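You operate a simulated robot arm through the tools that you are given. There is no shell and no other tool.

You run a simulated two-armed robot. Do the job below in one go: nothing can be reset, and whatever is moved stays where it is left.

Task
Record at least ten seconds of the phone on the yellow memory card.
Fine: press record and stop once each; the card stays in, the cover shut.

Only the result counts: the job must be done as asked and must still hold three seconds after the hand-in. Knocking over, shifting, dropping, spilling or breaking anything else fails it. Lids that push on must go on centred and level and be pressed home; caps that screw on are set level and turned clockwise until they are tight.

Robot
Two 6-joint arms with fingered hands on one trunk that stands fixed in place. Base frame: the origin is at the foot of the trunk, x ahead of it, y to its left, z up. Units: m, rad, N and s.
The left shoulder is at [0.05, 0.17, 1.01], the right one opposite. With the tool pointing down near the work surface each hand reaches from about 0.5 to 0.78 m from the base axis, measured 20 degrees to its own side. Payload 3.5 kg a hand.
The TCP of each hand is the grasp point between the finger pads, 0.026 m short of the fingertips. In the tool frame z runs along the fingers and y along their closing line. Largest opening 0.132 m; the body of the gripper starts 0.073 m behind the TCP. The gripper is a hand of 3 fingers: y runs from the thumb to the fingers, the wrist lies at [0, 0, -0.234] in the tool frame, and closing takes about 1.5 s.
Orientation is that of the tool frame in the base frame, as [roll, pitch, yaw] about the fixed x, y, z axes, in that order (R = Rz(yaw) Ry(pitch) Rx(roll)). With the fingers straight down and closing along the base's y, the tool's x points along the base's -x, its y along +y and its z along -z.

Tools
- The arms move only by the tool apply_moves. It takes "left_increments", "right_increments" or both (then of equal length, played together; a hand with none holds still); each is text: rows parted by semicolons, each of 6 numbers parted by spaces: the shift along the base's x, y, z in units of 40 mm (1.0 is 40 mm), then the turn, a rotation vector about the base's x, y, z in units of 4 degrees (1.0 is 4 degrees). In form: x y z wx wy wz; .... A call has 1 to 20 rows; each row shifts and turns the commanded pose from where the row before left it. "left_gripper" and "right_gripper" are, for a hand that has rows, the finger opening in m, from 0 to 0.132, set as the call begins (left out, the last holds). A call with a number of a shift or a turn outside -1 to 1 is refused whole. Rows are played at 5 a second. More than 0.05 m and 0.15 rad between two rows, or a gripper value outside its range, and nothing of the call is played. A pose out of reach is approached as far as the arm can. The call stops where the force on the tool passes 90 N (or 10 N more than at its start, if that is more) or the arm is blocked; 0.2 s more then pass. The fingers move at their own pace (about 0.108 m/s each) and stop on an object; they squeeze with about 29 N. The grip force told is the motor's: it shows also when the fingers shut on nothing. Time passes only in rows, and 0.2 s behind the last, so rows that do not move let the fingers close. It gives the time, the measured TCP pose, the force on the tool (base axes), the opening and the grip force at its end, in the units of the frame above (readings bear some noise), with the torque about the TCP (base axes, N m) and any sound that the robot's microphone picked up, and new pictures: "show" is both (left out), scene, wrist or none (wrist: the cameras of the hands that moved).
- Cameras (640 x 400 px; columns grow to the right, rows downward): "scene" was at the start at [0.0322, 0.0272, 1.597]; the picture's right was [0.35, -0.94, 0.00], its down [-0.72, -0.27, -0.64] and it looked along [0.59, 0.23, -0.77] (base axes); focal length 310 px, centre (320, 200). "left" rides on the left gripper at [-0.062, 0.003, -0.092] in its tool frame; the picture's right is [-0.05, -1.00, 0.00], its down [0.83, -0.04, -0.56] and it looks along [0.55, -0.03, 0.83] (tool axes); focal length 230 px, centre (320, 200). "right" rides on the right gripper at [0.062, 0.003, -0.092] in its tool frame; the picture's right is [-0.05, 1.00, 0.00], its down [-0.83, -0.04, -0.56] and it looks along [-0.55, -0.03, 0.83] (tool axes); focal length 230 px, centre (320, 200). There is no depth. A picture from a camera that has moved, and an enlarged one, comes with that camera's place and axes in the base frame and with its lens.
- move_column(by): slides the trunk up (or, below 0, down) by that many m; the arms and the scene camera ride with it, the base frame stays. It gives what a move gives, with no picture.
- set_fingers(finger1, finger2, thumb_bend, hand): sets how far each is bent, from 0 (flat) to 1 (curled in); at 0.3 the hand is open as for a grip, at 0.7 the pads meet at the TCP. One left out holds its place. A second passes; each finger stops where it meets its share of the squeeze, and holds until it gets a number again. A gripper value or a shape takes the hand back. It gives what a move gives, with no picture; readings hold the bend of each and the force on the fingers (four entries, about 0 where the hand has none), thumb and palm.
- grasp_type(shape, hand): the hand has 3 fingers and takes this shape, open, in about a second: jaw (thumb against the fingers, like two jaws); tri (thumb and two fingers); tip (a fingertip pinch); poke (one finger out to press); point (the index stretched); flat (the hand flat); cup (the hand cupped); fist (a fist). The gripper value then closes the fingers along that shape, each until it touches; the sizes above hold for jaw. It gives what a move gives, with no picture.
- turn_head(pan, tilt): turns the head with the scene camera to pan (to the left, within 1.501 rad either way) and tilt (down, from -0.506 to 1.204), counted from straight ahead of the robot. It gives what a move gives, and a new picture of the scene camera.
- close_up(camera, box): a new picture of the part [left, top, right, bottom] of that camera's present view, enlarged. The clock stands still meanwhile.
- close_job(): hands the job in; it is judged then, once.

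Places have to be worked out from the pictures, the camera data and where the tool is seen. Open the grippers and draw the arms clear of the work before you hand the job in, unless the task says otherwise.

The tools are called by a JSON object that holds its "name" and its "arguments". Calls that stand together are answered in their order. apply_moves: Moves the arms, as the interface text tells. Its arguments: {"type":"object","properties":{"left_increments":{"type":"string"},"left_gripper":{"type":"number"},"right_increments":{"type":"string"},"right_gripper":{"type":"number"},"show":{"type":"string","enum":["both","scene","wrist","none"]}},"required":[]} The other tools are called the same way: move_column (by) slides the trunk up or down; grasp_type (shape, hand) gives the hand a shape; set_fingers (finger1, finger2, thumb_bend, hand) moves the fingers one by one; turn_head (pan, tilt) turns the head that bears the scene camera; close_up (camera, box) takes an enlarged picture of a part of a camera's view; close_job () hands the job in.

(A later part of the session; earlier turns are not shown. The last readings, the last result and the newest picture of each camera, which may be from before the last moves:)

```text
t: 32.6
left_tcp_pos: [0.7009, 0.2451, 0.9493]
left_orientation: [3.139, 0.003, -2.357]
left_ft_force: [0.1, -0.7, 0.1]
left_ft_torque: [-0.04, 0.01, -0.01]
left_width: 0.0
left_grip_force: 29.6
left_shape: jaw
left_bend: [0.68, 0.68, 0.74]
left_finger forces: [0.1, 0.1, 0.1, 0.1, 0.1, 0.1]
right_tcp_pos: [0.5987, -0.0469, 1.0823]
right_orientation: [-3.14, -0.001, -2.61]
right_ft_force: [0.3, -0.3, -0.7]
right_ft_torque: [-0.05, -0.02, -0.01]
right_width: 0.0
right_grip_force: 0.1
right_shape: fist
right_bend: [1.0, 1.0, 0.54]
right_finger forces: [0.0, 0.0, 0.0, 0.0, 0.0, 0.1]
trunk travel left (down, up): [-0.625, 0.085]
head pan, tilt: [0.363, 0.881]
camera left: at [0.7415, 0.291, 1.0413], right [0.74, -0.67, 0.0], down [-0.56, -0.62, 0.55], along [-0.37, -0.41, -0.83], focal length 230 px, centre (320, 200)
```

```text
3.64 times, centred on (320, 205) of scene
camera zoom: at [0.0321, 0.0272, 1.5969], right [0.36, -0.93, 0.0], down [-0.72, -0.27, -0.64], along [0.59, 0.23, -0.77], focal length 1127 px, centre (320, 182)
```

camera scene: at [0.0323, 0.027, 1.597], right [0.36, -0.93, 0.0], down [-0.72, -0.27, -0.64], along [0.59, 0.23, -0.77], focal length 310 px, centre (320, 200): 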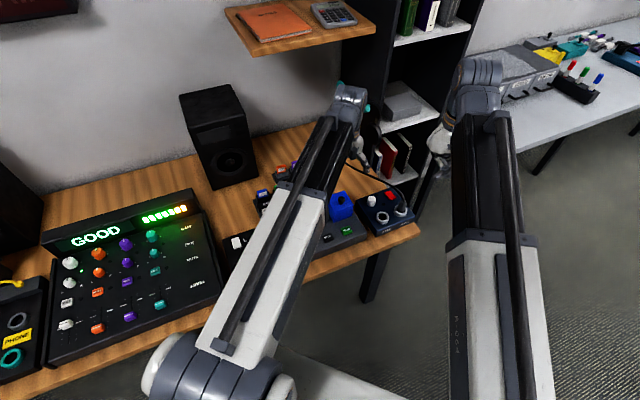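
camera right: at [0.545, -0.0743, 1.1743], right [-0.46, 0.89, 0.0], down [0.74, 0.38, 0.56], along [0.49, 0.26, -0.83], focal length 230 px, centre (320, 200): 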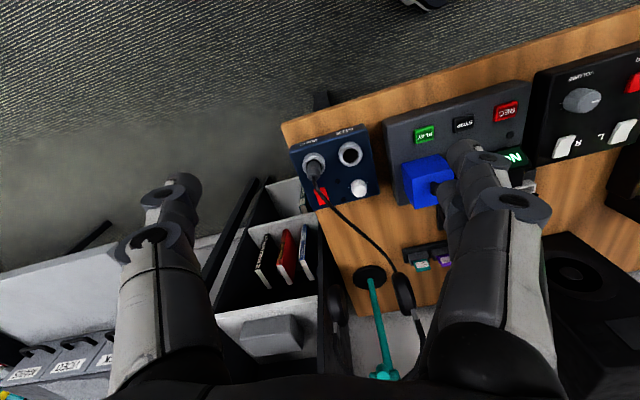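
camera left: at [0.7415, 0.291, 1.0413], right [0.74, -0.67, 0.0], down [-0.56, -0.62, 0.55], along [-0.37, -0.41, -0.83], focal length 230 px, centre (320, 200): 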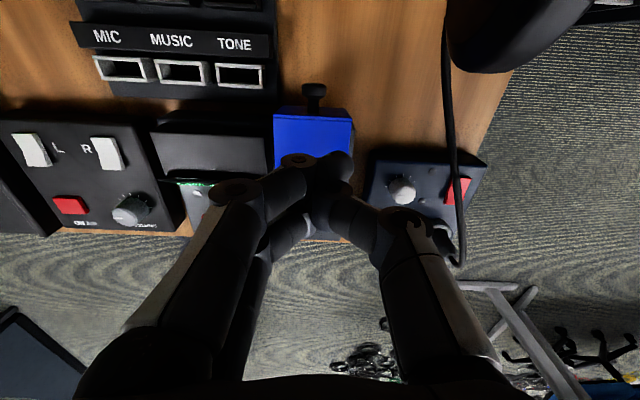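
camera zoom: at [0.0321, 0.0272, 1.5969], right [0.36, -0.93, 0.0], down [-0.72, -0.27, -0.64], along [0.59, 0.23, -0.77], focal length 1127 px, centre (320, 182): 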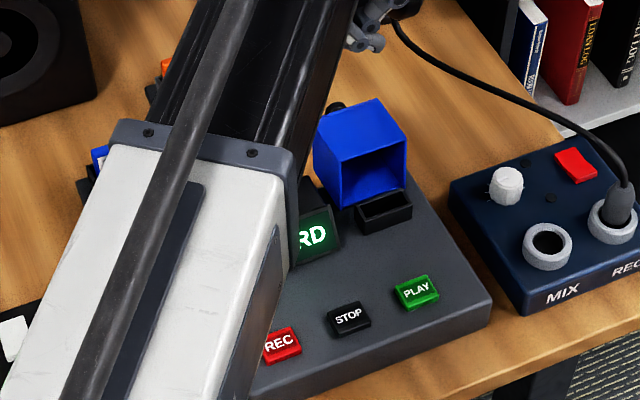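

The slot is an open-top socket, centred at about (0.641, 0.197) with its rim at z≈0.798. The yellow card's top centre is at about (0.707, 0.378, 0.790), 6 mm thick across the depth axis. That is near the edge of the left arm's reach, so I raise the trunk 0.06 m to gain reach there.

{"name": "move_column", "arguments": {"by": 0.06}}

{"name": "apply_moves", "arguments": {"left_increments": "0 0.25 0 0 0 -0.98; 0 0.28 0 0 0 -0.98; 0 0.28 0 0 0 -0.98; 0 0.28 0 0 0 -0.98; 0 0.28 0 0 0 -0.98; 0 0.28 0 0 0 -0.98; 0 0.28 0 0 0 -0.98; 0 0.28 0 0 0 -0.98; 0 0.28 0 0 0 -0.98; 0 0.28 0 0 0 -0.98; 0 0.28 0 0 0 -0.98; 0 0.28 0 0 0 -0.98", "left_gripper": 0.06, "show": "both"}}

```text
t: 33.6
left_tcp_pos: [0.7006, 0.2455, 1.0089]
left_orientation: [3.14, 0.004, -2.357]
left_ft_force: [0.2, 0.2, 0.5]
left_ft_torque: [-0.01, 0.02, 0.0]
left_width: 0.0
left_grip_force: 28.8
left_shape: jaw
left_bend: [0.68, 0.68, 0.74]
left_finger forces: [0.0, 0.0, 0.0, 0.0, 0.1, 0.0]
right_tcp_pos: [0.6, -0.046, 1.141]
right_orientation: [3.14, 0.0, -2.61]
right_ft_force: [0.9, -0.1, 0.1]
right_ft_torque: [-0.01, 0.08, 0.0]
right_width: 0.0
right_grip_force: 0.0
right_shape: fist
right_bend: [1.0, 1.0, 0.54]
right_finger forces: [0.1, 0.1, 0.0, 0.1, 0.0, 0.0]
trunk travel left (down, up): [-0.685, 0.025]
head pan, tilt: [0.363, 0.881]
```

```text
t: 36.2
left_tcp_pos: [0.7007, 0.3789, 1.0081]
left_orientation: [-3.141, 0.003, 3.104]
left_ft_force: [0.0, -0.1, 0.2]
left_ft_torque: [0.01, -0.02, -0.01]
left_width: 0.0598
left_grip_force: 0.1
left_shape: jaw
left_bend: [0.73, 0.73, 0.7]
left_finger forces: [0.0, 0.0, 0.0, 0.0, 0.0, 0.0]
right_tcp_pos: [0.5973, -0.0465, 1.1407]
right_orientation: [3.141, 0.0, -2.611]
right_ft_force: [0.3, -0.7, -0.9]
right_ft_torque: [0.0, 0.01, 0.0]
right_width: 0.0
right_grip_force: 0.0
right_shape: fist
right_bend: [1.0, 1.0, 0.54]
right_finger forces: [0.1, 0.0, 0.0, 0.0, 0.0, 0.0]
trunk travel left (down, up): [-0.685, 0.025]
head pan, tilt: [0.363, 0.881]
camera scene: at [0.0322, 0.0273, 1.657], right [0.36, -0.93, 0.0], down [-0.72, -0.27, -0.64], along [0.59, 0.23, -0.77], focal length 310 px, centre (320, 200)
camera left: at [0.7616, 0.3792, 1.1011], right [0.01, -1.0, 0.0], down [-0.83, -0.01, 0.55], along [-0.55, -0.01, -0.83], focal length 230 px, centre (320, 200)
```

scene: 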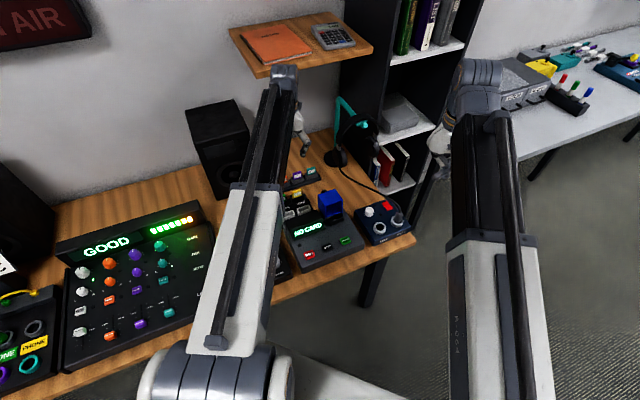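
left: 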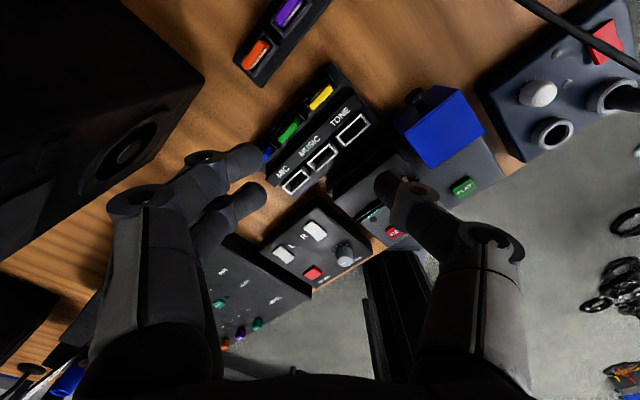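

The left camera now sees the racks from above. I zoom in to locate the yellow card precisely.

{"name": "close_up", "arguments": {"camera": "left", "box": [240, 50, 400, 150]}}

{"name": "close_up", "arguments": {"camera": "right", "box": [400, 150, 560, 260]}}

```text
4.00 times, centred on (320, 100) of left
camera zoom: at [0.7616, 0.3792, 1.1011], right [0.01, -1.0, 0.0], down [-0.83, -0.01, 0.55], along [-0.55, -0.01, -0.83], focal length 920 px, centre (320, 600)
```

zoom: 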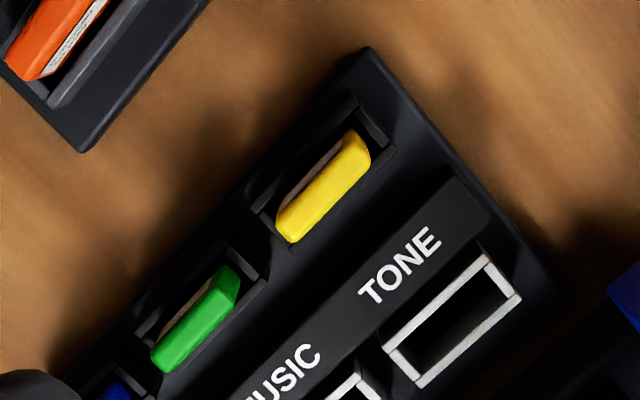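

```text
3.64 times, centred on (480, 205) of right
camera zoom: at [0.5447, -0.0738, 1.2342], right [-0.46, 0.89, 0.0], down [0.74, 0.38, 0.56], along [0.49, 0.26, -0.83], focal length 837 px, centre (-262, 182)
```

zoom: 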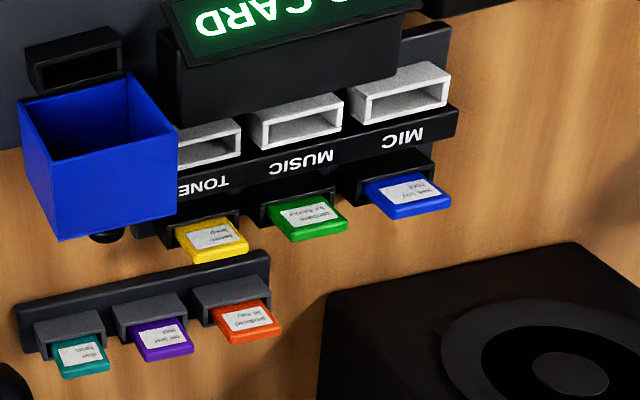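

I finish the turn (another −43°) so the hand closes along the card's thickness, and come down to z≈0.90 above the card.

{"name": "apply_moves", "arguments": {"left_increments": "0.0166 -0.004 -0.245 0 0 -0.975; 0.0166 -0.004 -0.245 0 0 -0.975; 0.0166 -0.004 -0.245 0 0 -0.975; 0.0166 -0.004 -0.245 0 0 -0.975; 0.0166 -0.004 -0.245 0 0 -0.975; 0.0166 -0.004 -0.245 0 0 -0.975; 0.0166 -0.004 -0.245 0 0 -0.975; 0.0166 -0.004 -0.245 0 0 -0.975; 0.0166 -0.004 -0.245 0 0 -0.975; 0.0166 -0.004 -0.245 0 0 -0.975; 0.0166 -0.004 -0.245 0 0 -0.975; 0 0 0 0 0 0", "left_gripper": 0.06, "show": "wrist"}}

{"name": "close_up", "arguments": {"camera": "right", "box": [400, 150, 560, 260]}}

{"name": "close_up", "arguments": {"camera": "left", "box": [200, 60, 440, 220]}}

```text
t: 38.8
left_tcp_pos: [0.7073, 0.3772, 0.9002]
left_orientation: [3.141, 0.004, 2.357]
left_ft_force: [1.4, -0.2, -0.1]
left_ft_torque: [-0.01, 0.01, 0.01]
left_width: 0.0597
left_grip_force: 0.1
left_shape: jaw
left_bend: [0.73, 0.73, 0.7]
left_finger forces: [0.0, 0.0, 0.0, 0.0, 0.0, 0.1]
right_tcp_pos: [0.5987, -0.0466, 1.1424]
right_orientation: [-3.14, 0.001, -2.613]
right_ft_force: [-0.9, 0.2, 0.0]
right_ft_torque: [0.01, 0.03, -0.02]
right_width: 0.0
right_grip_force: 0.0
right_shape: fist
right_bend: [1.0, 1.0, 0.54]
right_finger forces: [0.0, 0.0, 0.1, 0.0, 0.0, 0.0]
trunk travel left (down, up): [-0.685, 0.025]
head pan, tilt: [0.363, 0.881]
camera left: at [0.7533, 0.3355, 0.9922], right [-0.67, -0.74, 0.0], down [-0.62, 0.56, 0.55], along [-0.41, 0.37, -0.83], focal length 230 px, centre (320, 200)
```

left: 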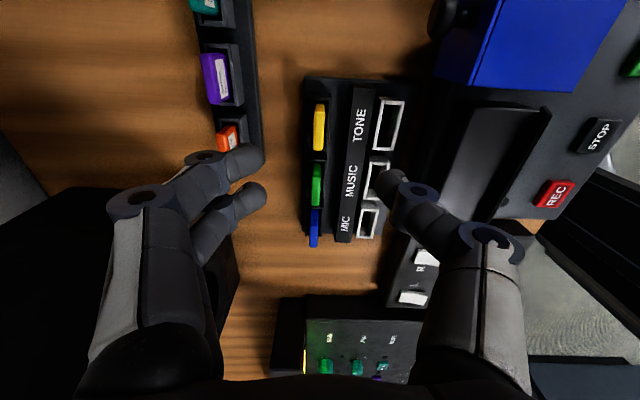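

```text
3.64 times, centred on (480, 205) of right
camera zoom: at [0.5447, -0.0739, 1.2342], right [-0.46, 0.89, 0.0], down [0.74, 0.38, 0.56], along [0.49, 0.26, -0.83], focal length 837 px, centre (-262, 182)
```

zoom: 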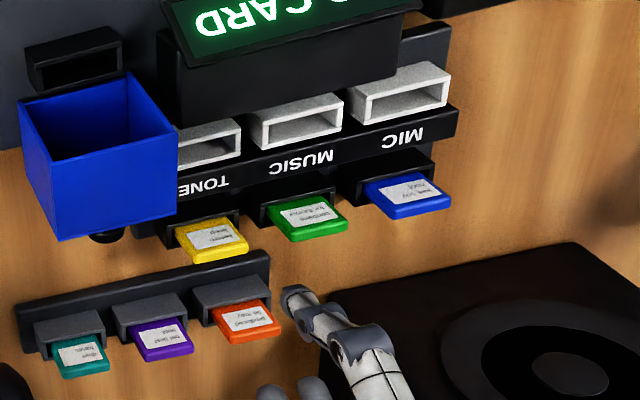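

```text
2.50 times, centred on (320, 140) of left
camera zoom: at [0.7533, 0.3355, 0.9922], right [-0.67, -0.74, 0.0], down [-0.62, 0.56, 0.55], along [-0.41, 0.37, -0.83], focal length 575 px, centre (320, 350)
```

zoom: 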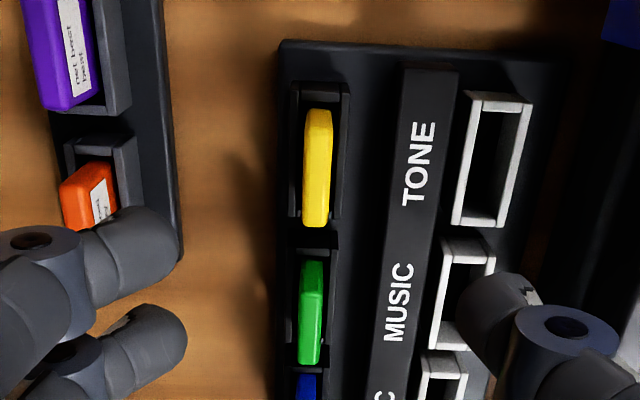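

The card lies 4 mm toward +u of the hand's centre line and is centred across its thickness. I correct by (0.003, −0.003), narrow to 0.03 m and go down to z≈0.83 to check.

{"name": "apply_moves", "arguments": {"left_increments": "0.075 -0.075 -0.4 0 0 0; 0 0 -0.5 0 0 0; 0 0 -0.5 0 0 0; 0 0 -0.35 0 0 0; 0 0 0 0 0 0", "left_gripper": 0.03, "show": "wrist"}}

{"name": "close_up", "arguments": {"camera": "right", "box": [400, 150, 560, 260]}}

{"name": "close_up", "arguments": {"camera": "left", "box": [200, 60, 440, 220]}}

```text
t: 40.0
left_tcp_pos: [0.7044, 0.3695, 0.8319]
left_orientation: [3.137, 0.005, 2.355]
left_ft_force: [1.0, 0.0, 0.1]
left_ft_torque: [0.02, -0.03, 0.02]
left_width: 0.0303
left_grip_force: 0.0
left_shape: jaw
left_bend: [0.73, 0.73, 0.7]
left_finger forces: [0.0, 0.0, 0.0, 0.0, 0.1, 0.0]
left hand out of reach, approached as far as the arm can: row 3, 4
right_tcp_pos: [0.599, -0.0469, 1.1414]
right_orientation: [-3.141, 0.0, -2.612]
right_ft_force: [-0.8, -0.4, -0.4]
right_ft_torque: [0.02, -0.02, 0.03]
right_width: 0.0
right_grip_force: 0.1
right_shape: fist
right_bend: [1.0, 1.0, 0.54]
right_finger forces: [0.0, 0.1, 0.1, 0.0, 0.1, 0.0]
trunk travel left (down, up): [-0.685, 0.025]
head pan, tilt: [0.363, 0.881]
camera left: at [0.7493, 0.3292, 0.9246], right [-0.67, -0.74, 0.0], down [-0.62, 0.56, 0.55], along [-0.41, 0.37, -0.83], focal length 230 px, centre (320, 200)
```

left: 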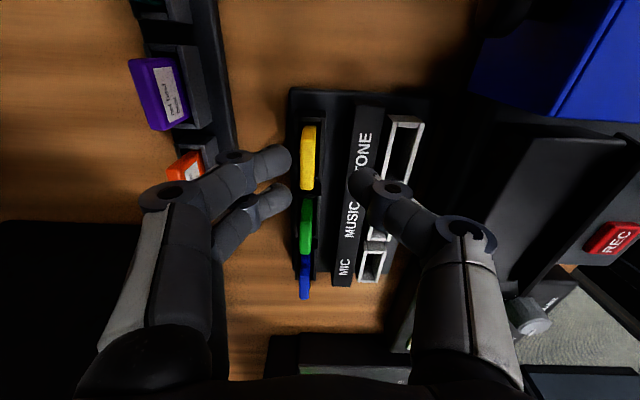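

```text
3.64 times, centred on (480, 205) of right
camera zoom: at [0.5447, -0.0739, 1.2342], right [-0.46, 0.89, 0.0], down [0.74, 0.38, 0.56], along [0.49, 0.26, -0.83], focal length 837 px, centre (-262, 182)
```

zoom: 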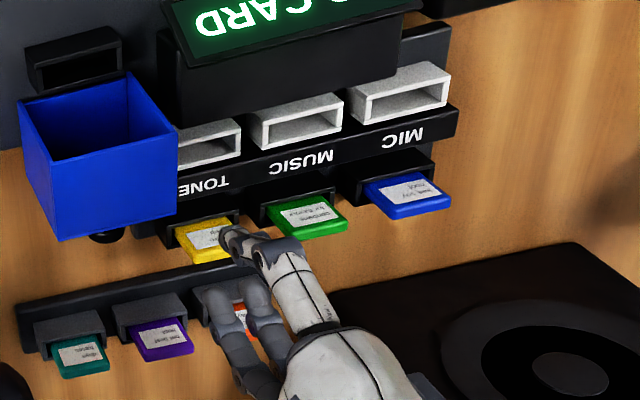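

```text
2.50 times, centred on (320, 140) of left
camera zoom: at [0.7493, 0.3292, 0.9246], right [-0.67, -0.74, 0.0], down [-0.62, 0.56, 0.55], along [-0.41, 0.37, -0.83], focal length 575 px, centre (320, 350)
```

zoom: 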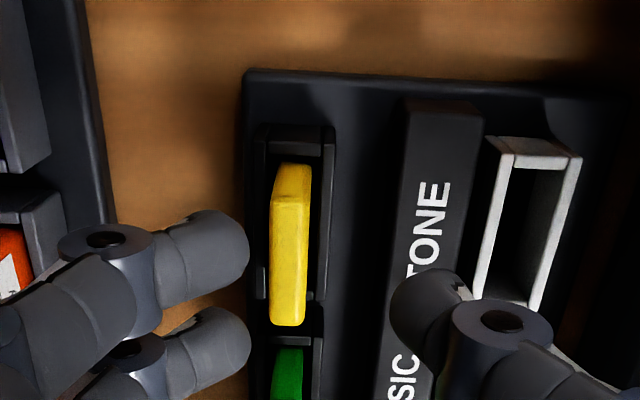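

The arm is about 7 mm short at this low height; it reached further when the wrist was above the shoulder. So I raise the hand, then lower the trunk so that the wrist sits higher relative to the shoulder.

{"name": "apply_moves", "arguments": {"left_increments": "0 0 0.8 0 0 0; 0 0 0.8 0 0 0; 0 0 0.8 0 0 0; 0 0 0.8 0 0 0; 0 0 0.3 0 0 0", "show": "none"}}

{"name": "move_column", "arguments": {"by": -0.13}}

{"name": "close_up", "arguments": {"camera": "left", "box": [200, 60, 440, 220]}}

```text
t: 41.2
left_tcp_pos: [0.702, 0.3692, 0.9735]
left_orientation: [3.141, 0.003, 2.355]
left_ft_force: [0.6, 0.5, 0.1]
left_ft_torque: [0.01, -0.03, -0.01]
left_width: 0.0304
left_grip_force: 0.1
left_shape: jaw
left_bend: [0.73, 0.73, 0.7]
left_finger forces: [0.0, 0.0, 0.0, 0.1, 0.1, 0.1]
right_tcp_pos: [0.5992, -0.046, 1.1404]
right_orientation: [-3.142, 0.0, -2.611]
right_ft_force: [-0.6, -0.1, 0.3]
right_ft_torque: [0.01, -0.02, -0.03]
right_width: 0.0001
right_grip_force: 0.0
right_shape: fist
right_bend: [1.0, 1.0, 0.54]
right_finger forces: [0.0, 0.0, 0.0, 0.0, 0.2, 0.0]
trunk travel left (down, up): [-0.685, 0.025]
head pan, tilt: [0.363, 0.881]
```

```text
t: 42.8
left_tcp_pos: [0.7031, 0.3696, 0.8431]
left_orientation: [3.139, 0.002, 2.355]
left_ft_force: [-0.2, -0.9, -0.2]
left_ft_torque: [-0.02, -0.03, 0.0]
left_width: 0.0304
left_grip_force: 0.0
left_shape: jaw
left_bend: [0.73, 0.73, 0.7]
left_finger forces: [0.0, 0.0, 0.0, 0.0, 0.1, 0.2]
right_tcp_pos: [0.6, -0.0457, 1.0109]
right_orientation: [-3.14, 0.0, -2.611]
right_ft_force: [-0.2, 1.2, 0.3]
right_ft_torque: [-0.04, 0.02, -0.02]
right_width: 0.0
right_grip_force: 0.0
right_shape: fist
right_bend: [1.0, 1.0, 0.54]
right_finger forces: [0.0, 0.0, 0.0, 0.0, 0.0, 0.0]
trunk travel left (down, up): [-0.555, 0.155]
head pan, tilt: [0.363, 0.881]
```

```text
2.50 times, centred on (320, 140) of left
camera zoom: at [0.7481, 0.3287, 0.9356], right [-0.67, -0.74, 0.0], down [-0.62, 0.56, 0.55], along [-0.41, 0.37, -0.83], focal length 575 px, centre (320, 350)
```

zoom: 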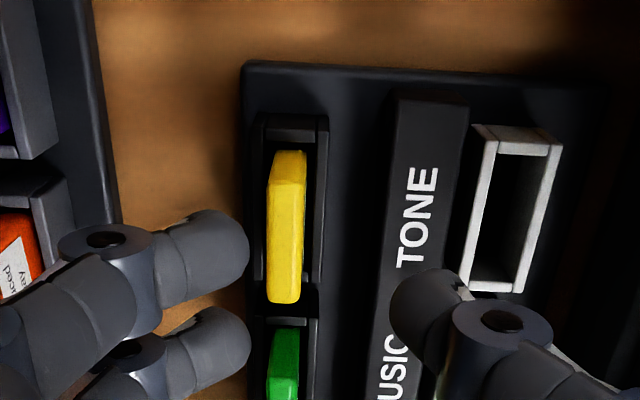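

The trunk is lower now; the card is 8.5 mm further back relative to the hand. I move toward (0.711, 0.374) at this height to test the reach.

{"name": "apply_moves", "arguments": {"left_increments": "0.1 0.06 0 0 0 0; 0.09 0.05 0 0 0 0; 0 0 0 0 0 0", "show": "none"}}

{"name": "close_up", "arguments": {"camera": "left", "box": [200, 60, 440, 220]}}

```text
t: 43.6
left_tcp_pos: [0.7122, 0.3742, 0.8421]
left_orientation: [-3.14, 0.004, 2.357]
left_ft_force: [-0.4, -0.1, -0.5]
left_ft_torque: [-0.02, 0.01, -0.01]
left_width: 0.0306
left_grip_force: 0.1
left_shape: jaw
left_bend: [0.73, 0.73, 0.7]
left_finger forces: [0.0, 0.0, 0.0, 0.0, 0.0, 0.0]
right_tcp_pos: [0.5989, -0.0463, 1.0106]
right_orientation: [-3.141, -0.001, -2.61]
right_ft_force: [0.4, -0.7, -0.1]
right_ft_torque: [0.02, 0.0, -0.02]
right_width: 0.0002
right_grip_force: 0.1
right_shape: fist
right_bend: [1.0, 1.0, 0.54]
right_finger forces: [0.0, 0.1, 0.0, 0.1, 0.0, 0.0]
trunk travel left (down, up): [-0.555, 0.155]
head pan, tilt: [0.363, 0.881]
```

```text
2.50 times, centred on (320, 140) of left
camera zoom: at [0.7567, 0.3336, 0.9353], right [-0.67, -0.74, 0.0], down [-0.62, 0.56, 0.55], along [-0.41, 0.37, -0.83], focal length 575 px, centre (320, 350)
```

zoom: 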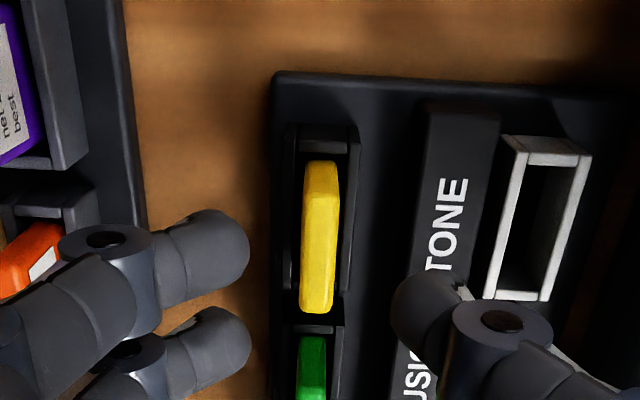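

The card is now centred between thumb and fingers, and the label bar is lower (z≈0.762) than the fingertips will go. I descend to z≈0.798.

{"name": "apply_moves", "arguments": {"left_increments": "0 0 -0.3 0 0 0; 0 0 -0.3 0 0 0; 0 0 -0.3 0 0 0; 0 0 -0.2 0 0 0; 0 0 0 0 0 0", "show": "none"}}

{"name": "close_up", "arguments": {"camera": "left", "box": [200, 60, 440, 220]}}

{"name": "close_up", "arguments": {"camera": "right", "box": [400, 190, 560, 300]}}

```text
t: 44.8
left_tcp_pos: [0.7107, 0.375, 0.7988]
left_orientation: [-3.141, 0.003, 2.356]
left_ft_force: [-0.1, 0.0, 0.1]
left_ft_torque: [0.01, -0.01, -0.02]
left_width: 0.0302
left_grip_force: 0.1
left_shape: jaw
left_bend: [0.73, 0.73, 0.7]
left_finger forces: [0.0, 0.0, 0.0, 0.1, 0.1, 0.0]
right_tcp_pos: [0.5994, -0.0468, 1.0109]
right_orientation: [-3.14, 0.001, -2.61]
right_ft_force: [0.3, 0.6, -0.1]
right_ft_torque: [0.01, -0.01, -0.04]
right_width: 0.0
right_grip_force: 0.0
right_shape: fist
right_bend: [1.0, 1.0, 0.54]
right_finger forces: [0.0, 0.1, 0.0, 0.0, 0.0, 0.1]
trunk travel left (down, up): [-0.555, 0.155]
head pan, tilt: [0.363, 0.881]
```

```text
2.50 times, centred on (320, 140) of left
camera zoom: at [0.7559, 0.3331, 0.891], right [-0.67, -0.74, 0.0], down [-0.62, 0.56, 0.55], along [-0.41, 0.37, -0.83], focal length 575 px, centre (320, 350)
```

zoom: 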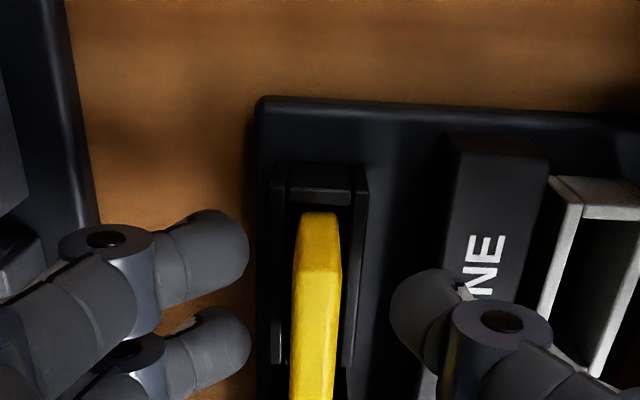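

```text
3.64 times, centred on (480, 245) of right
camera zoom: at [0.5447, -0.0739, 1.1042], right [-0.46, 0.89, 0.0], down [0.74, 0.38, 0.56], along [0.49, 0.26, -0.83], focal length 837 px, centre (-262, 36)
```

zoom: 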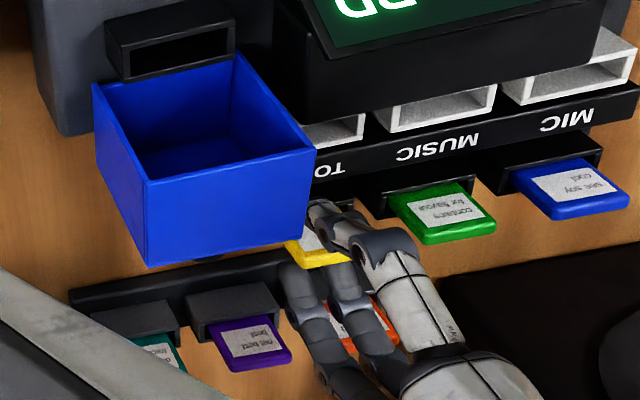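

The card extends further toward +u than the hand's middle, so finger 2 would only catch its edge. I shift 5 mm toward +u and check the reach.

{"name": "apply_moves", "arguments": {"left_increments": "0.09 -0.09 0 0 0 0; 0 0 0 0 0 0", "show": "none"}}

{"name": "close_up", "arguments": {"camera": "left", "box": [200, 60, 440, 220]}}

```text
t: 45.4
left_tcp_pos: [0.7135, 0.37, 0.7982]
left_orientation: [-3.141, 0.003, 2.355]
left_ft_force: [-0.2, 0.3, 0.2]
left_ft_torque: [-0.01, -0.02, -0.03]
left_width: 0.0304
left_grip_force: 0.0
left_shape: jaw
left_bend: [0.73, 0.73, 0.7]
left_finger forces: [0.0, 0.0, 0.0, 0.1, 0.0, 0.1]
right_tcp_pos: [0.5982, -0.0468, 1.0111]
right_orientation: [3.141, 0.001, -2.611]
right_ft_force: [0.1, 0.1, 0.2]
right_ft_torque: [0.02, 0.0, 0.01]
right_width: 0.0
right_grip_force: 0.1
right_shape: fist
right_bend: [1.0, 1.0, 0.54]
right_finger forces: [0.1, 0.0, 0.0, 0.0, 0.1, 0.1]
trunk travel left (down, up): [-0.555, 0.155]
head pan, tilt: [0.363, 0.881]
```

```text
2.50 times, centred on (320, 140) of left
camera zoom: at [0.759, 0.3289, 0.8917], right [-0.67, -0.74, 0.0], down [-0.62, 0.56, 0.55], along [-0.41, 0.37, -0.83], focal length 575 px, centre (320, 350)
```

zoom: 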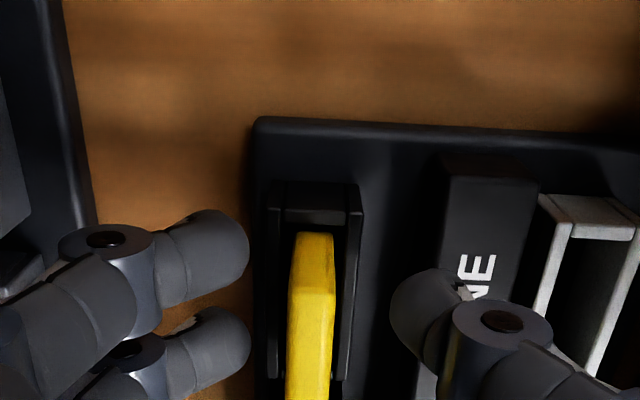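

The card is now well covered by both fingers. I close on it.

{"name": "apply_moves", "arguments": {"left_increments": "0 0 0 0 0 0; 0 0 0 0 0 0; 0 0 0 0 0 0; 0 0 0 0 0 0; 0 0 0 0 0 0", "left_gripper": 0.0, "show": "none"}}

{"name": "close_up", "arguments": {"camera": "left", "box": [200, 60, 440, 220]}}

{"name": "close_up", "arguments": {"camera": "right", "box": [400, 190, 560, 300]}}

```text
t: 46.6
left_tcp_pos: [0.7145, 0.3703, 0.7986]
left_orientation: [-3.141, 0.004, 2.356]
left_ft_force: [1.5, 1.6, -0.6]
left_ft_torque: [0.02, -0.08, -0.02]
left_width: 0.0044
left_grip_force: 29.5
left_shape: jaw
left_bend: [0.71, 0.71, 0.7]
left_finger forces: [12.9, 13.9, 0.0, 0.1, 24.6, 0.0]
right_tcp_pos: [0.5998, -0.0457, 1.0124]
right_orientation: [-3.141, -0.001, -2.61]
right_ft_force: [-0.4, 0.2, -0.3]
right_ft_torque: [0.01, 0.01, -0.01]
right_width: 0.0
right_grip_force: 0.0
right_shape: fist
right_bend: [1.0, 1.0, 0.54]
right_finger forces: [0.1, 0.0, 0.0, 0.0, 0.0, 0.0]
trunk travel left (down, up): [-0.555, 0.155]
head pan, tilt: [0.363, 0.881]
```

```text
2.50 times, centred on (320, 140) of left
camera zoom: at [0.7591, 0.329, 0.8915], right [-0.67, -0.74, 0.0], down [-0.62, 0.56, 0.55], along [-0.41, 0.37, -0.83], focal length 575 px, centre (320, 350)
```

zoom: 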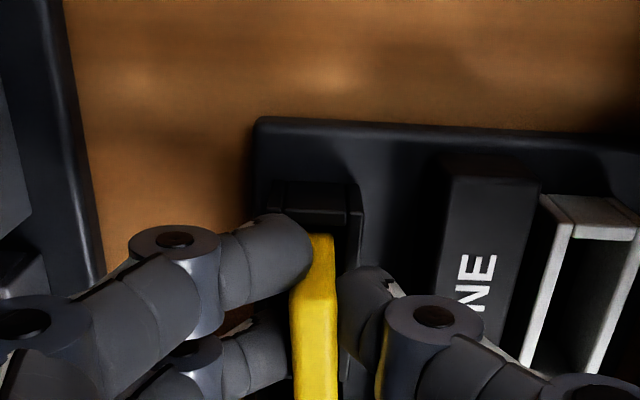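

```text
3.64 times, centred on (480, 245) of right
camera zoom: at [0.5449, -0.0738, 1.1041], right [-0.46, 0.89, 0.0], down [0.74, 0.38, 0.56], along [0.49, 0.26, -0.83], focal length 837 px, centre (-262, 36)
```

zoom: 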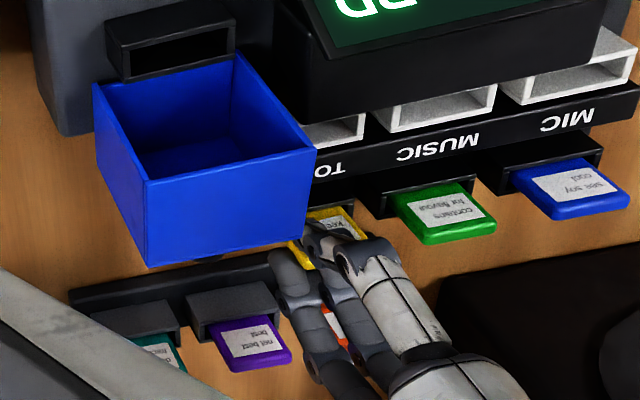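

Both fingers and the thumb hold the card evenly (13, 14, 25 N). I lift it straight up out of its holder.

{"name": "apply_moves", "arguments": {"left_increments": "0 0 0.2 0 0 0; 0 0 0.2 0 0 0; 0 0 0.3 0 0 0; 0 0 0.3 0 0 0; 0 0 0.4 0 0 0; 0 0 0.4 0 0 0; 0 0 0.4 0 0 0", "show": "wrist"}}

{"name": "close_up", "arguments": {"camera": "right", "box": [400, 190, 560, 300]}}

{"name": "close_up", "arguments": {"camera": "left", "box": [200, 60, 440, 220]}}

```text
t: 48.2
left_tcp_pos: [0.7149, 0.3698, 0.8876]
left_orientation: [3.14, 0.004, 2.358]
left_ft_force: [-0.7, -0.1, 0.0]
left_ft_torque: [0.0, 0.0, 0.01]
left_width: 0.0036
left_grip_force: 29.3
left_shape: jaw
left_bend: [0.71, 0.71, 0.71]
left_finger forces: [13.3, 17.5, 0.1, 0.1, 24.9, 0.0]
right_tcp_pos: [0.6002, -0.0467, 1.0114]
right_orientation: [3.141, 0.0, -2.612]
right_ft_force: [-0.7, 0.5, -0.3]
right_ft_torque: [0.0, 0.02, 0.01]
right_width: 0.0
right_grip_force: 0.1
right_shape: fist
right_bend: [1.0, 1.0, 0.54]
right_finger forces: [0.0, 0.1, 0.0, 0.1, 0.0, 0.0]
trunk travel left (down, up): [-0.555, 0.155]
head pan, tilt: [0.363, 0.881]
camera left: at [0.7607, 0.3286, 0.9802], right [-0.67, -0.74, 0.0], down [-0.62, 0.56, 0.55], along [-0.41, 0.37, -0.83], focal length 230 px, centre (320, 200)
```

left: 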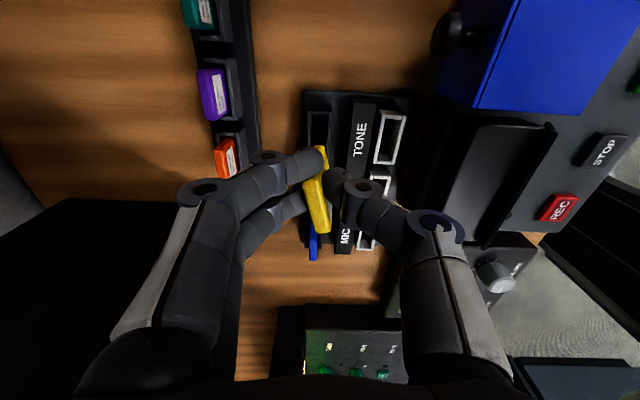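

```text
3.64 times, centred on (480, 245) of right
camera zoom: at [0.5447, -0.0739, 1.1042], right [-0.46, 0.89, 0.0], down [0.74, 0.38, 0.56], along [0.49, 0.26, -0.83], focal length 837 px, centre (-262, 36)
```

zoom: 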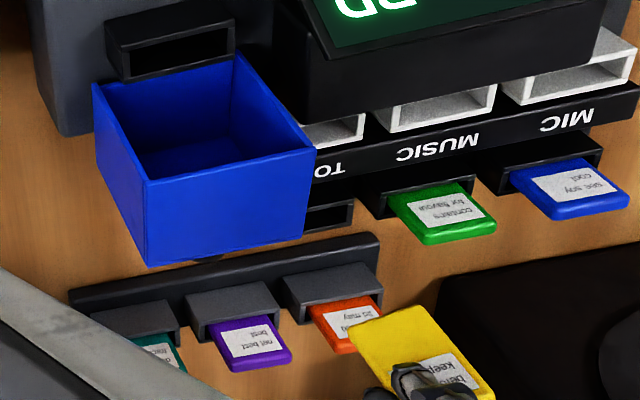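

```text
2.50 times, centred on (320, 140) of left
camera zoom: at [0.7607, 0.3286, 0.9802], right [-0.67, -0.74, 0.0], down [-0.62, 0.56, 0.55], along [-0.41, 0.37, -0.83], focal length 575 px, centre (320, 350)
```

zoom: 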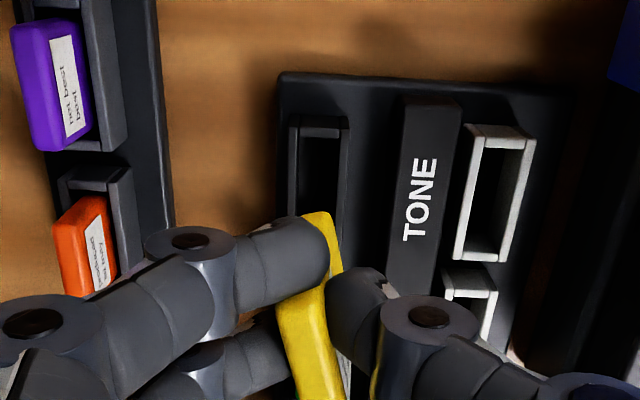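

The card came out cleanly. I raise it above the open cover and carry it over to above the slot.

{"name": "apply_moves", "arguments": {"left_increments": "0 0 0.7 0 0 0; 0 0 0.7 0 0 0; -0.37 -0.865 0 0 0 0; -0.37 -0.865 0 0 0 0; -0.37 -0.865 0 0 0 0; -0.37 -0.865 0 0 0 0; -0.37 -0.865 0 0 0 0; 0 0 0 0 0 0", "show": "wrist"}}

{"name": "close_up", "arguments": {"camera": "right", "box": [340, 130, 540, 290]}}

{"name": "close_up", "arguments": {"camera": "left", "box": [200, 60, 440, 220]}}

```text
t: 50.0
left_tcp_pos: [0.6359, 0.1962, 0.9414]
left_orientation: [3.139, 0.004, 2.357]
left_ft_force: [-0.2, 0.8, -0.2]
left_ft_torque: [0.02, 0.02, 0.01]
left_width: 0.0033
left_grip_force: 29.5
left_shape: jaw
left_bend: [0.71, 0.71, 0.71]
left_finger forces: [13.2, 17.3, 0.0, 0.0, 24.9, 0.0]
left hand out of reach, approached as far as the arm can: row 2
right_tcp_pos: [0.6001, -0.0463, 1.0101]
right_orientation: [-3.141, 0.0, -2.611]
right_ft_force: [0.4, 0.3, -0.9]
right_ft_torque: [0.01, -0.01, 0.02]
right_width: 0.0002
right_grip_force: 0.0
right_shape: fist
right_bend: [1.0, 1.0, 0.54]
right_finger forces: [0.0, 0.0, 0.0, 0.0, 0.0, 0.0]
trunk travel left (down, up): [-0.555, 0.155]
head pan, tilt: [0.363, 0.881]
camera left: at [0.681, 0.1553, 1.0349], right [-0.67, -0.74, 0.0], down [-0.62, 0.56, 0.55], along [-0.41, 0.37, -0.83], focal length 230 px, centre (320, 200)
```

left: 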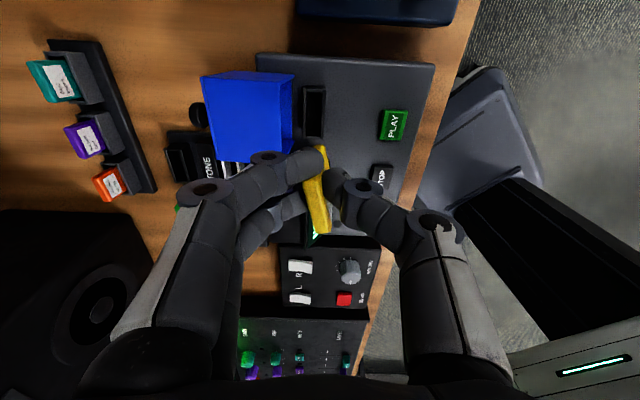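

```text
2.50 times, centred on (440, 210) of right
camera zoom: at [0.5447, -0.0739, 1.1042], right [-0.46, 0.89, 0.0], down [0.74, 0.38, 0.56], along [0.49, 0.26, -0.83], focal length 575 px, centre (20, 175)
```

zoom: 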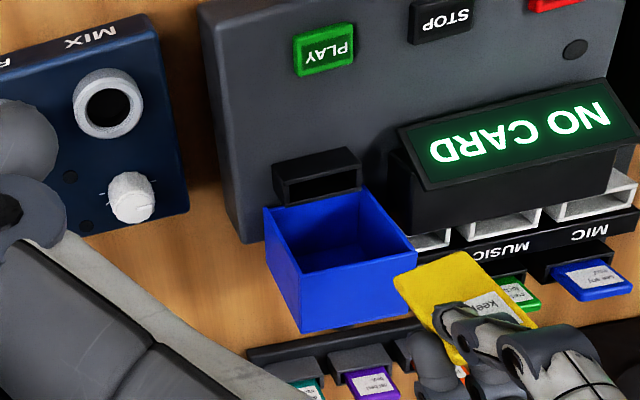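

```text
2.50 times, centred on (320, 140) of left
camera zoom: at [0.681, 0.1553, 1.0349], right [-0.67, -0.74, 0.0], down [-0.62, 0.56, 0.55], along [-0.41, 0.37, -0.83], focal length 575 px, centre (320, 350)
```

zoom: 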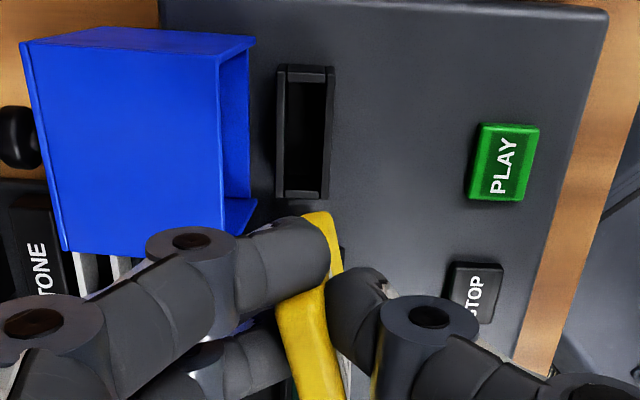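

I zoom in on the held card to judge its angle in the grip.

{"name": "close_up", "arguments": {"camera": "left", "box": [280, 130, 360, 250]}}

{"name": "close_up", "arguments": {"camera": "right", "box": [480, 220, 580, 300]}}

{"name": "turn_head", "arguments": {"pan": 0.3, "tilt": 0.85}}

```text
3.33 times, centred on (320, 190) of left
camera zoom: at [0.681, 0.1553, 1.0349], right [-0.67, -0.74, 0.0], down [-0.62, 0.56, 0.55], along [-0.41, 0.37, -0.83], focal length 767 px, centre (320, 233)
```

zoom: 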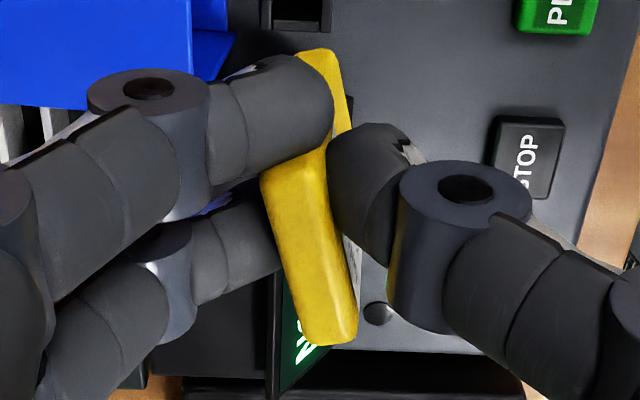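

```text
5.00 times, centred on (530, 260) of right
camera zoom: at [0.5447, -0.0739, 1.1042], right [-0.46, 0.89, 0.0], down [0.74, 0.38, 0.56], along [0.49, 0.26, -0.83], focal length 1150 px, centre (-730, -100)
```

zoom: 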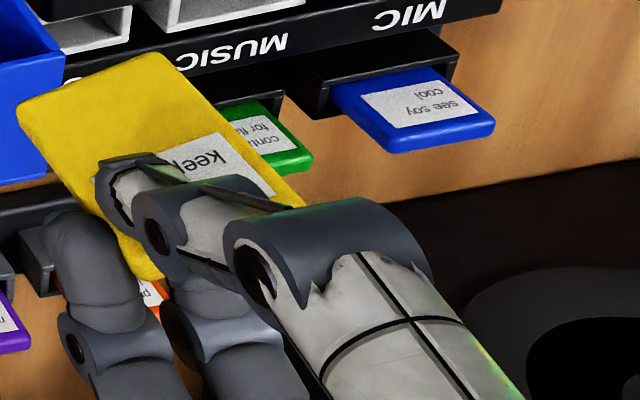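

```text
t: 50.6
left_tcp_pos: [0.6357, 0.1962, 0.9424]
left_orientation: [-3.142, 0.003, 2.356]
left_ft_force: [-0.3, -0.3, -0.9]
left_ft_torque: [0.01, 0.03, -0.01]
left_width: 0.0034
left_grip_force: 28.8
left_shape: jaw
left_bend: [0.71, 0.71, 0.71]
left_finger forces: [13.0, 17.3, 0.1, 0.0, 24.8, 0.0]
right_tcp_pos: [0.5987, -0.0463, 1.0108]
right_orientation: [3.141, 0.0, -2.611]
right_ft_force: [-0.6, 0.3, 0.7]
right_ft_torque: [-0.01, 0.0, -0.02]
right_width: 0.0
right_grip_force: 0.0
right_shape: fist
right_bend: [1.0, 1.0, 0.54]
right_finger forces: [0.1, 0.0, 0.0, 0.0, 0.0, 0.0]
trunk travel left (down, up): [-0.555, 0.155]
head pan, tilt: [0.3, 0.85]
camera scene: at [0.0353, 0.0232, 1.5294], right [0.3, -0.96, 0.0], down [-0.72, -0.22, -0.66], along [0.63, 0.2, -0.75], focal length 310 px, centre (320, 200)
```

scene: 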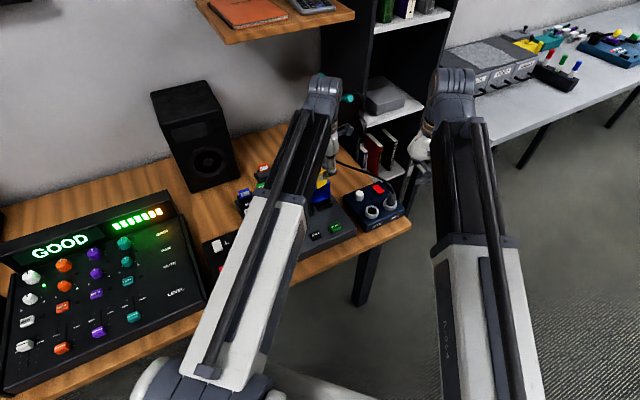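

The card hangs level and vertical, its bottom about 57 mm below the TCP. But it is yawed about 12° in the grip and sits about 11 mm off-centre along tool x. I turn the hand −12.4° and shift so that the card centre lies above the slot centre.

{"name": "apply_moves", "arguments": {"left_increments": "0.07 -0.0575 0 0 0 -0.775; 0.07 -0.0575 0 0 0 -0.775; 0.07 -0.0575 0 0 0 -0.775; 0.07 -0.0575 0 0 0 -0.775; 0 0 0 0 0 0", "show": "wrist"}}

{"name": "close_up", "arguments": {"camera": "left", "box": [240, 70, 400, 250]}}

{"name": "close_up", "arguments": {"camera": "right", "box": [400, 150, 580, 300]}}

{"name": "close_up", "arguments": {"camera": "scene", "box": [290, 150, 370, 250]}}

```text
t: 51.8
left_tcp_pos: [0.6469, 0.1876, 0.9416]
left_orientation: [-3.142, 0.004, 2.141]
left_ft_force: [-0.5, -0.4, -0.2]
left_ft_torque: [-0.01, 0.01, 0.04]
left_width: 0.0034
left_grip_force: 29.4
left_shape: jaw
left_bend: [0.71, 0.71, 0.71]
left_finger forces: [13.0, 17.2, 0.0, 0.0, 24.8, 0.1]
right_tcp_pos: [0.5983, -0.0473, 1.012]
right_orientation: [3.142, -0.002, -2.61]
right_ft_force: [0.2, -0.3, -0.6]
right_ft_torque: [-0.05, 0.0, 0.0]
right_width: 0.0001
right_grip_force: 0.0
right_shape: fist
right_bend: [1.0, 1.0, 0.54]
right_finger forces: [0.0, 0.0, 0.0, 0.0, 0.0, 0.0]
trunk travel left (down, up): [-0.555, 0.155]
head pan, tilt: [0.3, 0.85]
camera left: at [0.6819, 0.137, 1.0347], right [-0.81, -0.58, 0.0], down [-0.49, 0.68, 0.55], along [-0.32, 0.45, -0.83], focal length 230 px, centre (320, 200)
```

left: 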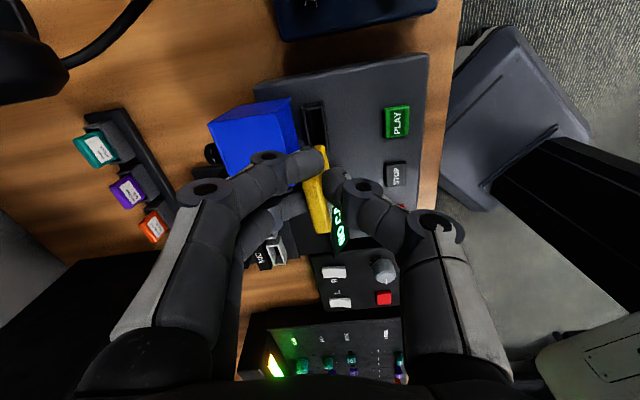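

```text
2.22 times, centred on (320, 160) of left
camera zoom: at [0.6819, 0.137, 1.0347], right [-0.81, -0.58, 0.0], down [-0.49, 0.68, 0.55], along [-0.32, 0.45, -0.83], focal length 511 px, centre (320, 289)
```

zoom: 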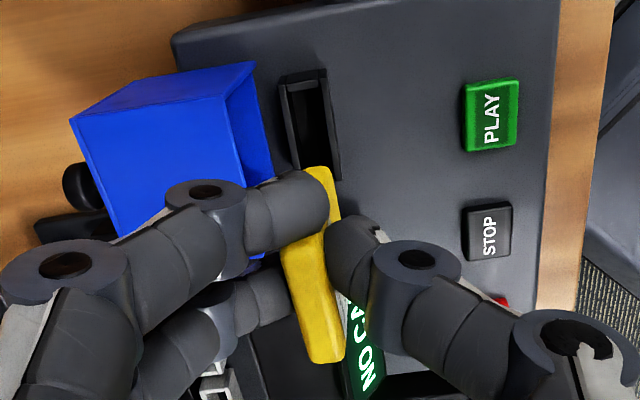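

```text
2.67 times, centred on (490, 225) of right
camera zoom: at [0.5447, -0.0739, 1.1042], right [-0.46, 0.89, 0.0], down [0.74, 0.38, 0.56], along [0.49, 0.26, -0.83], focal length 614 px, centre (-133, 133)
```

zoom: 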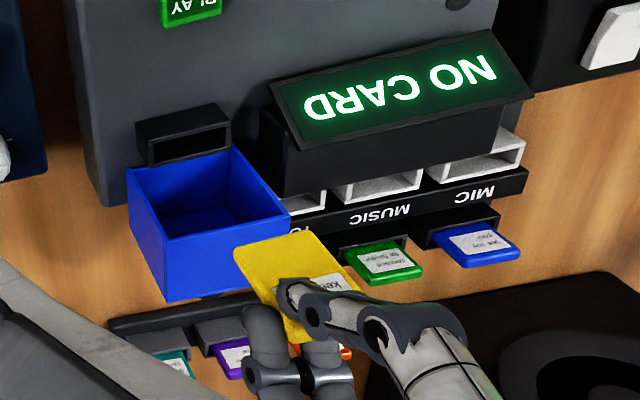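

```text
4.00 times, centred on (330, 200) of scene
camera zoom: at [0.0353, 0.0231, 1.5294], right [0.3, -0.96, 0.0], down [-0.72, -0.22, -0.66], along [0.63, 0.2, -0.75], focal length 1240 px, centre (280, 200)
```

zoom: 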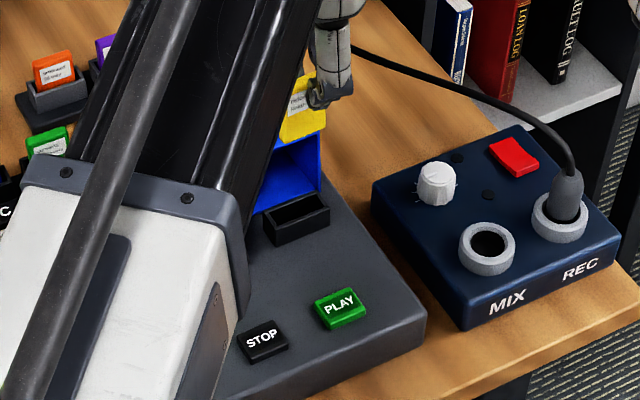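

Triangulating, the slot centre is (0.6405, 0.1965) and the card's bottom centre is about (0.6385, 0.193, 0.890), parallel to the slot within 2°. I correct by (+2, +3.5 mm), descend 7 cm so that the card's edge is just above the rim, and re-check.

{"name": "apply_moves", "arguments": {"left_increments": "0.05 0.0875 -0.3 0 0 0; 0 0 -0.5 0 0 0; 0 0 -0.5 0 0 0; 0 0 -0.45 0 0 0; 0 0 0 0 0 0", "show": "wrist"}}

{"name": "close_up", "arguments": {"camera": "left", "box": [260, 90, 380, 190]}}

{"name": "close_up", "arguments": {"camera": "right", "box": [400, 160, 500, 240]}}

{"name": "close_up", "arguments": {"camera": "scene", "box": [300, 160, 380, 240]}}

```text
t: 53.0
left_tcp_pos: [0.6499, 0.1899, 0.8719]
left_orientation: [3.139, 0.003, 2.138]
left_ft_force: [-0.3, -0.3, -0.3]
left_ft_torque: [0.04, -0.04, -0.03]
left_width: 0.0035
left_grip_force: 28.7
left_shape: jaw
left_bend: [0.71, 0.71, 0.71]
left_finger forces: [12.8, 17.4, 0.0, 0.0, 24.7, 0.0]
right_tcp_pos: [0.5995, -0.0457, 1.0106]
right_orientation: [3.141, 0.0, -2.611]
right_ft_force: [0.5, -0.1, -0.8]
right_ft_torque: [0.0, 0.0, -0.01]
right_width: 0.0
right_grip_force: 0.0
right_shape: fist
right_bend: [1.0, 1.0, 0.54]
right_finger forces: [0.1, 0.0, 0.1, 0.0, 0.1, 0.0]
trunk travel left (down, up): [-0.555, 0.155]
head pan, tilt: [0.3, 0.85]
camera left: at [0.6854, 0.1408, 0.9645], right [-0.81, -0.58, 0.0], down [-0.49, 0.68, 0.55], along [-0.32, 0.45, -0.83], focal length 230 px, centre (320, 200)
```

left: 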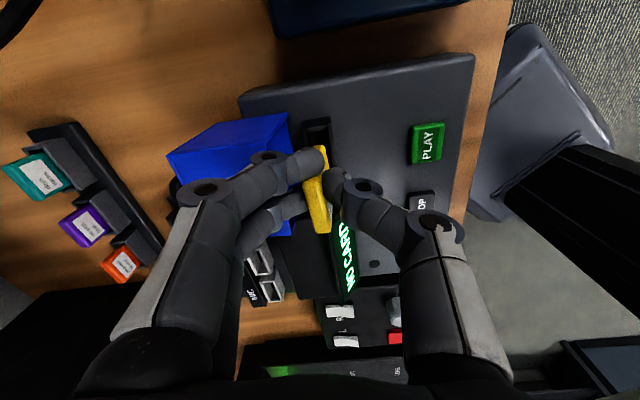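

```text
4.00 times, centred on (320, 140) of left
camera zoom: at [0.6854, 0.1408, 0.9645], right [-0.81, -0.58, 0.0], down [-0.49, 0.68, 0.55], along [-0.32, 0.45, -0.83], focal length 920 px, centre (320, 440)
```

zoom: 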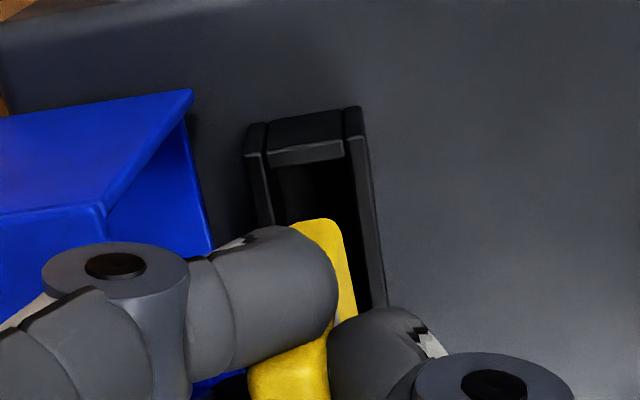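

```text
5.00 times, centred on (450, 200) of right
camera zoom: at [0.5448, -0.0739, 1.1042], right [-0.46, 0.89, 0.0], down [0.74, 0.38, 0.56], along [0.49, 0.26, -0.83], focal length 1150 px, centre (-330, 200)
```

zoom: 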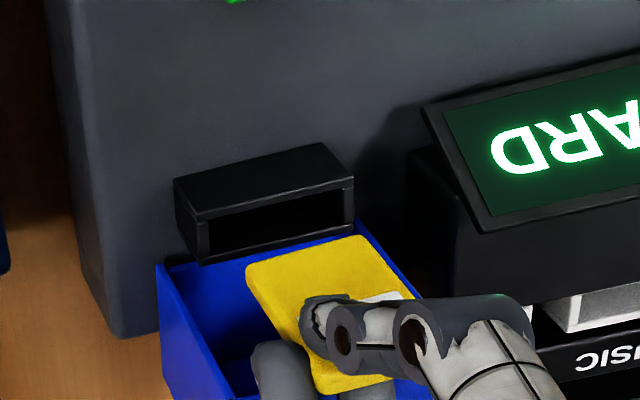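

```text
5.00 times, centred on (340, 200) of scene
camera zoom: at [0.0353, 0.0232, 1.5294], right [0.3, -0.96, 0.0], down [-0.72, -0.22, -0.66], along [0.63, 0.2, -0.75], focal length 1550 px, centre (220, 200)
```

zoom: 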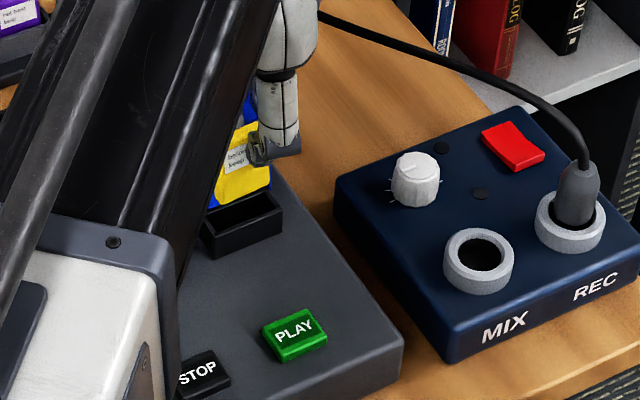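

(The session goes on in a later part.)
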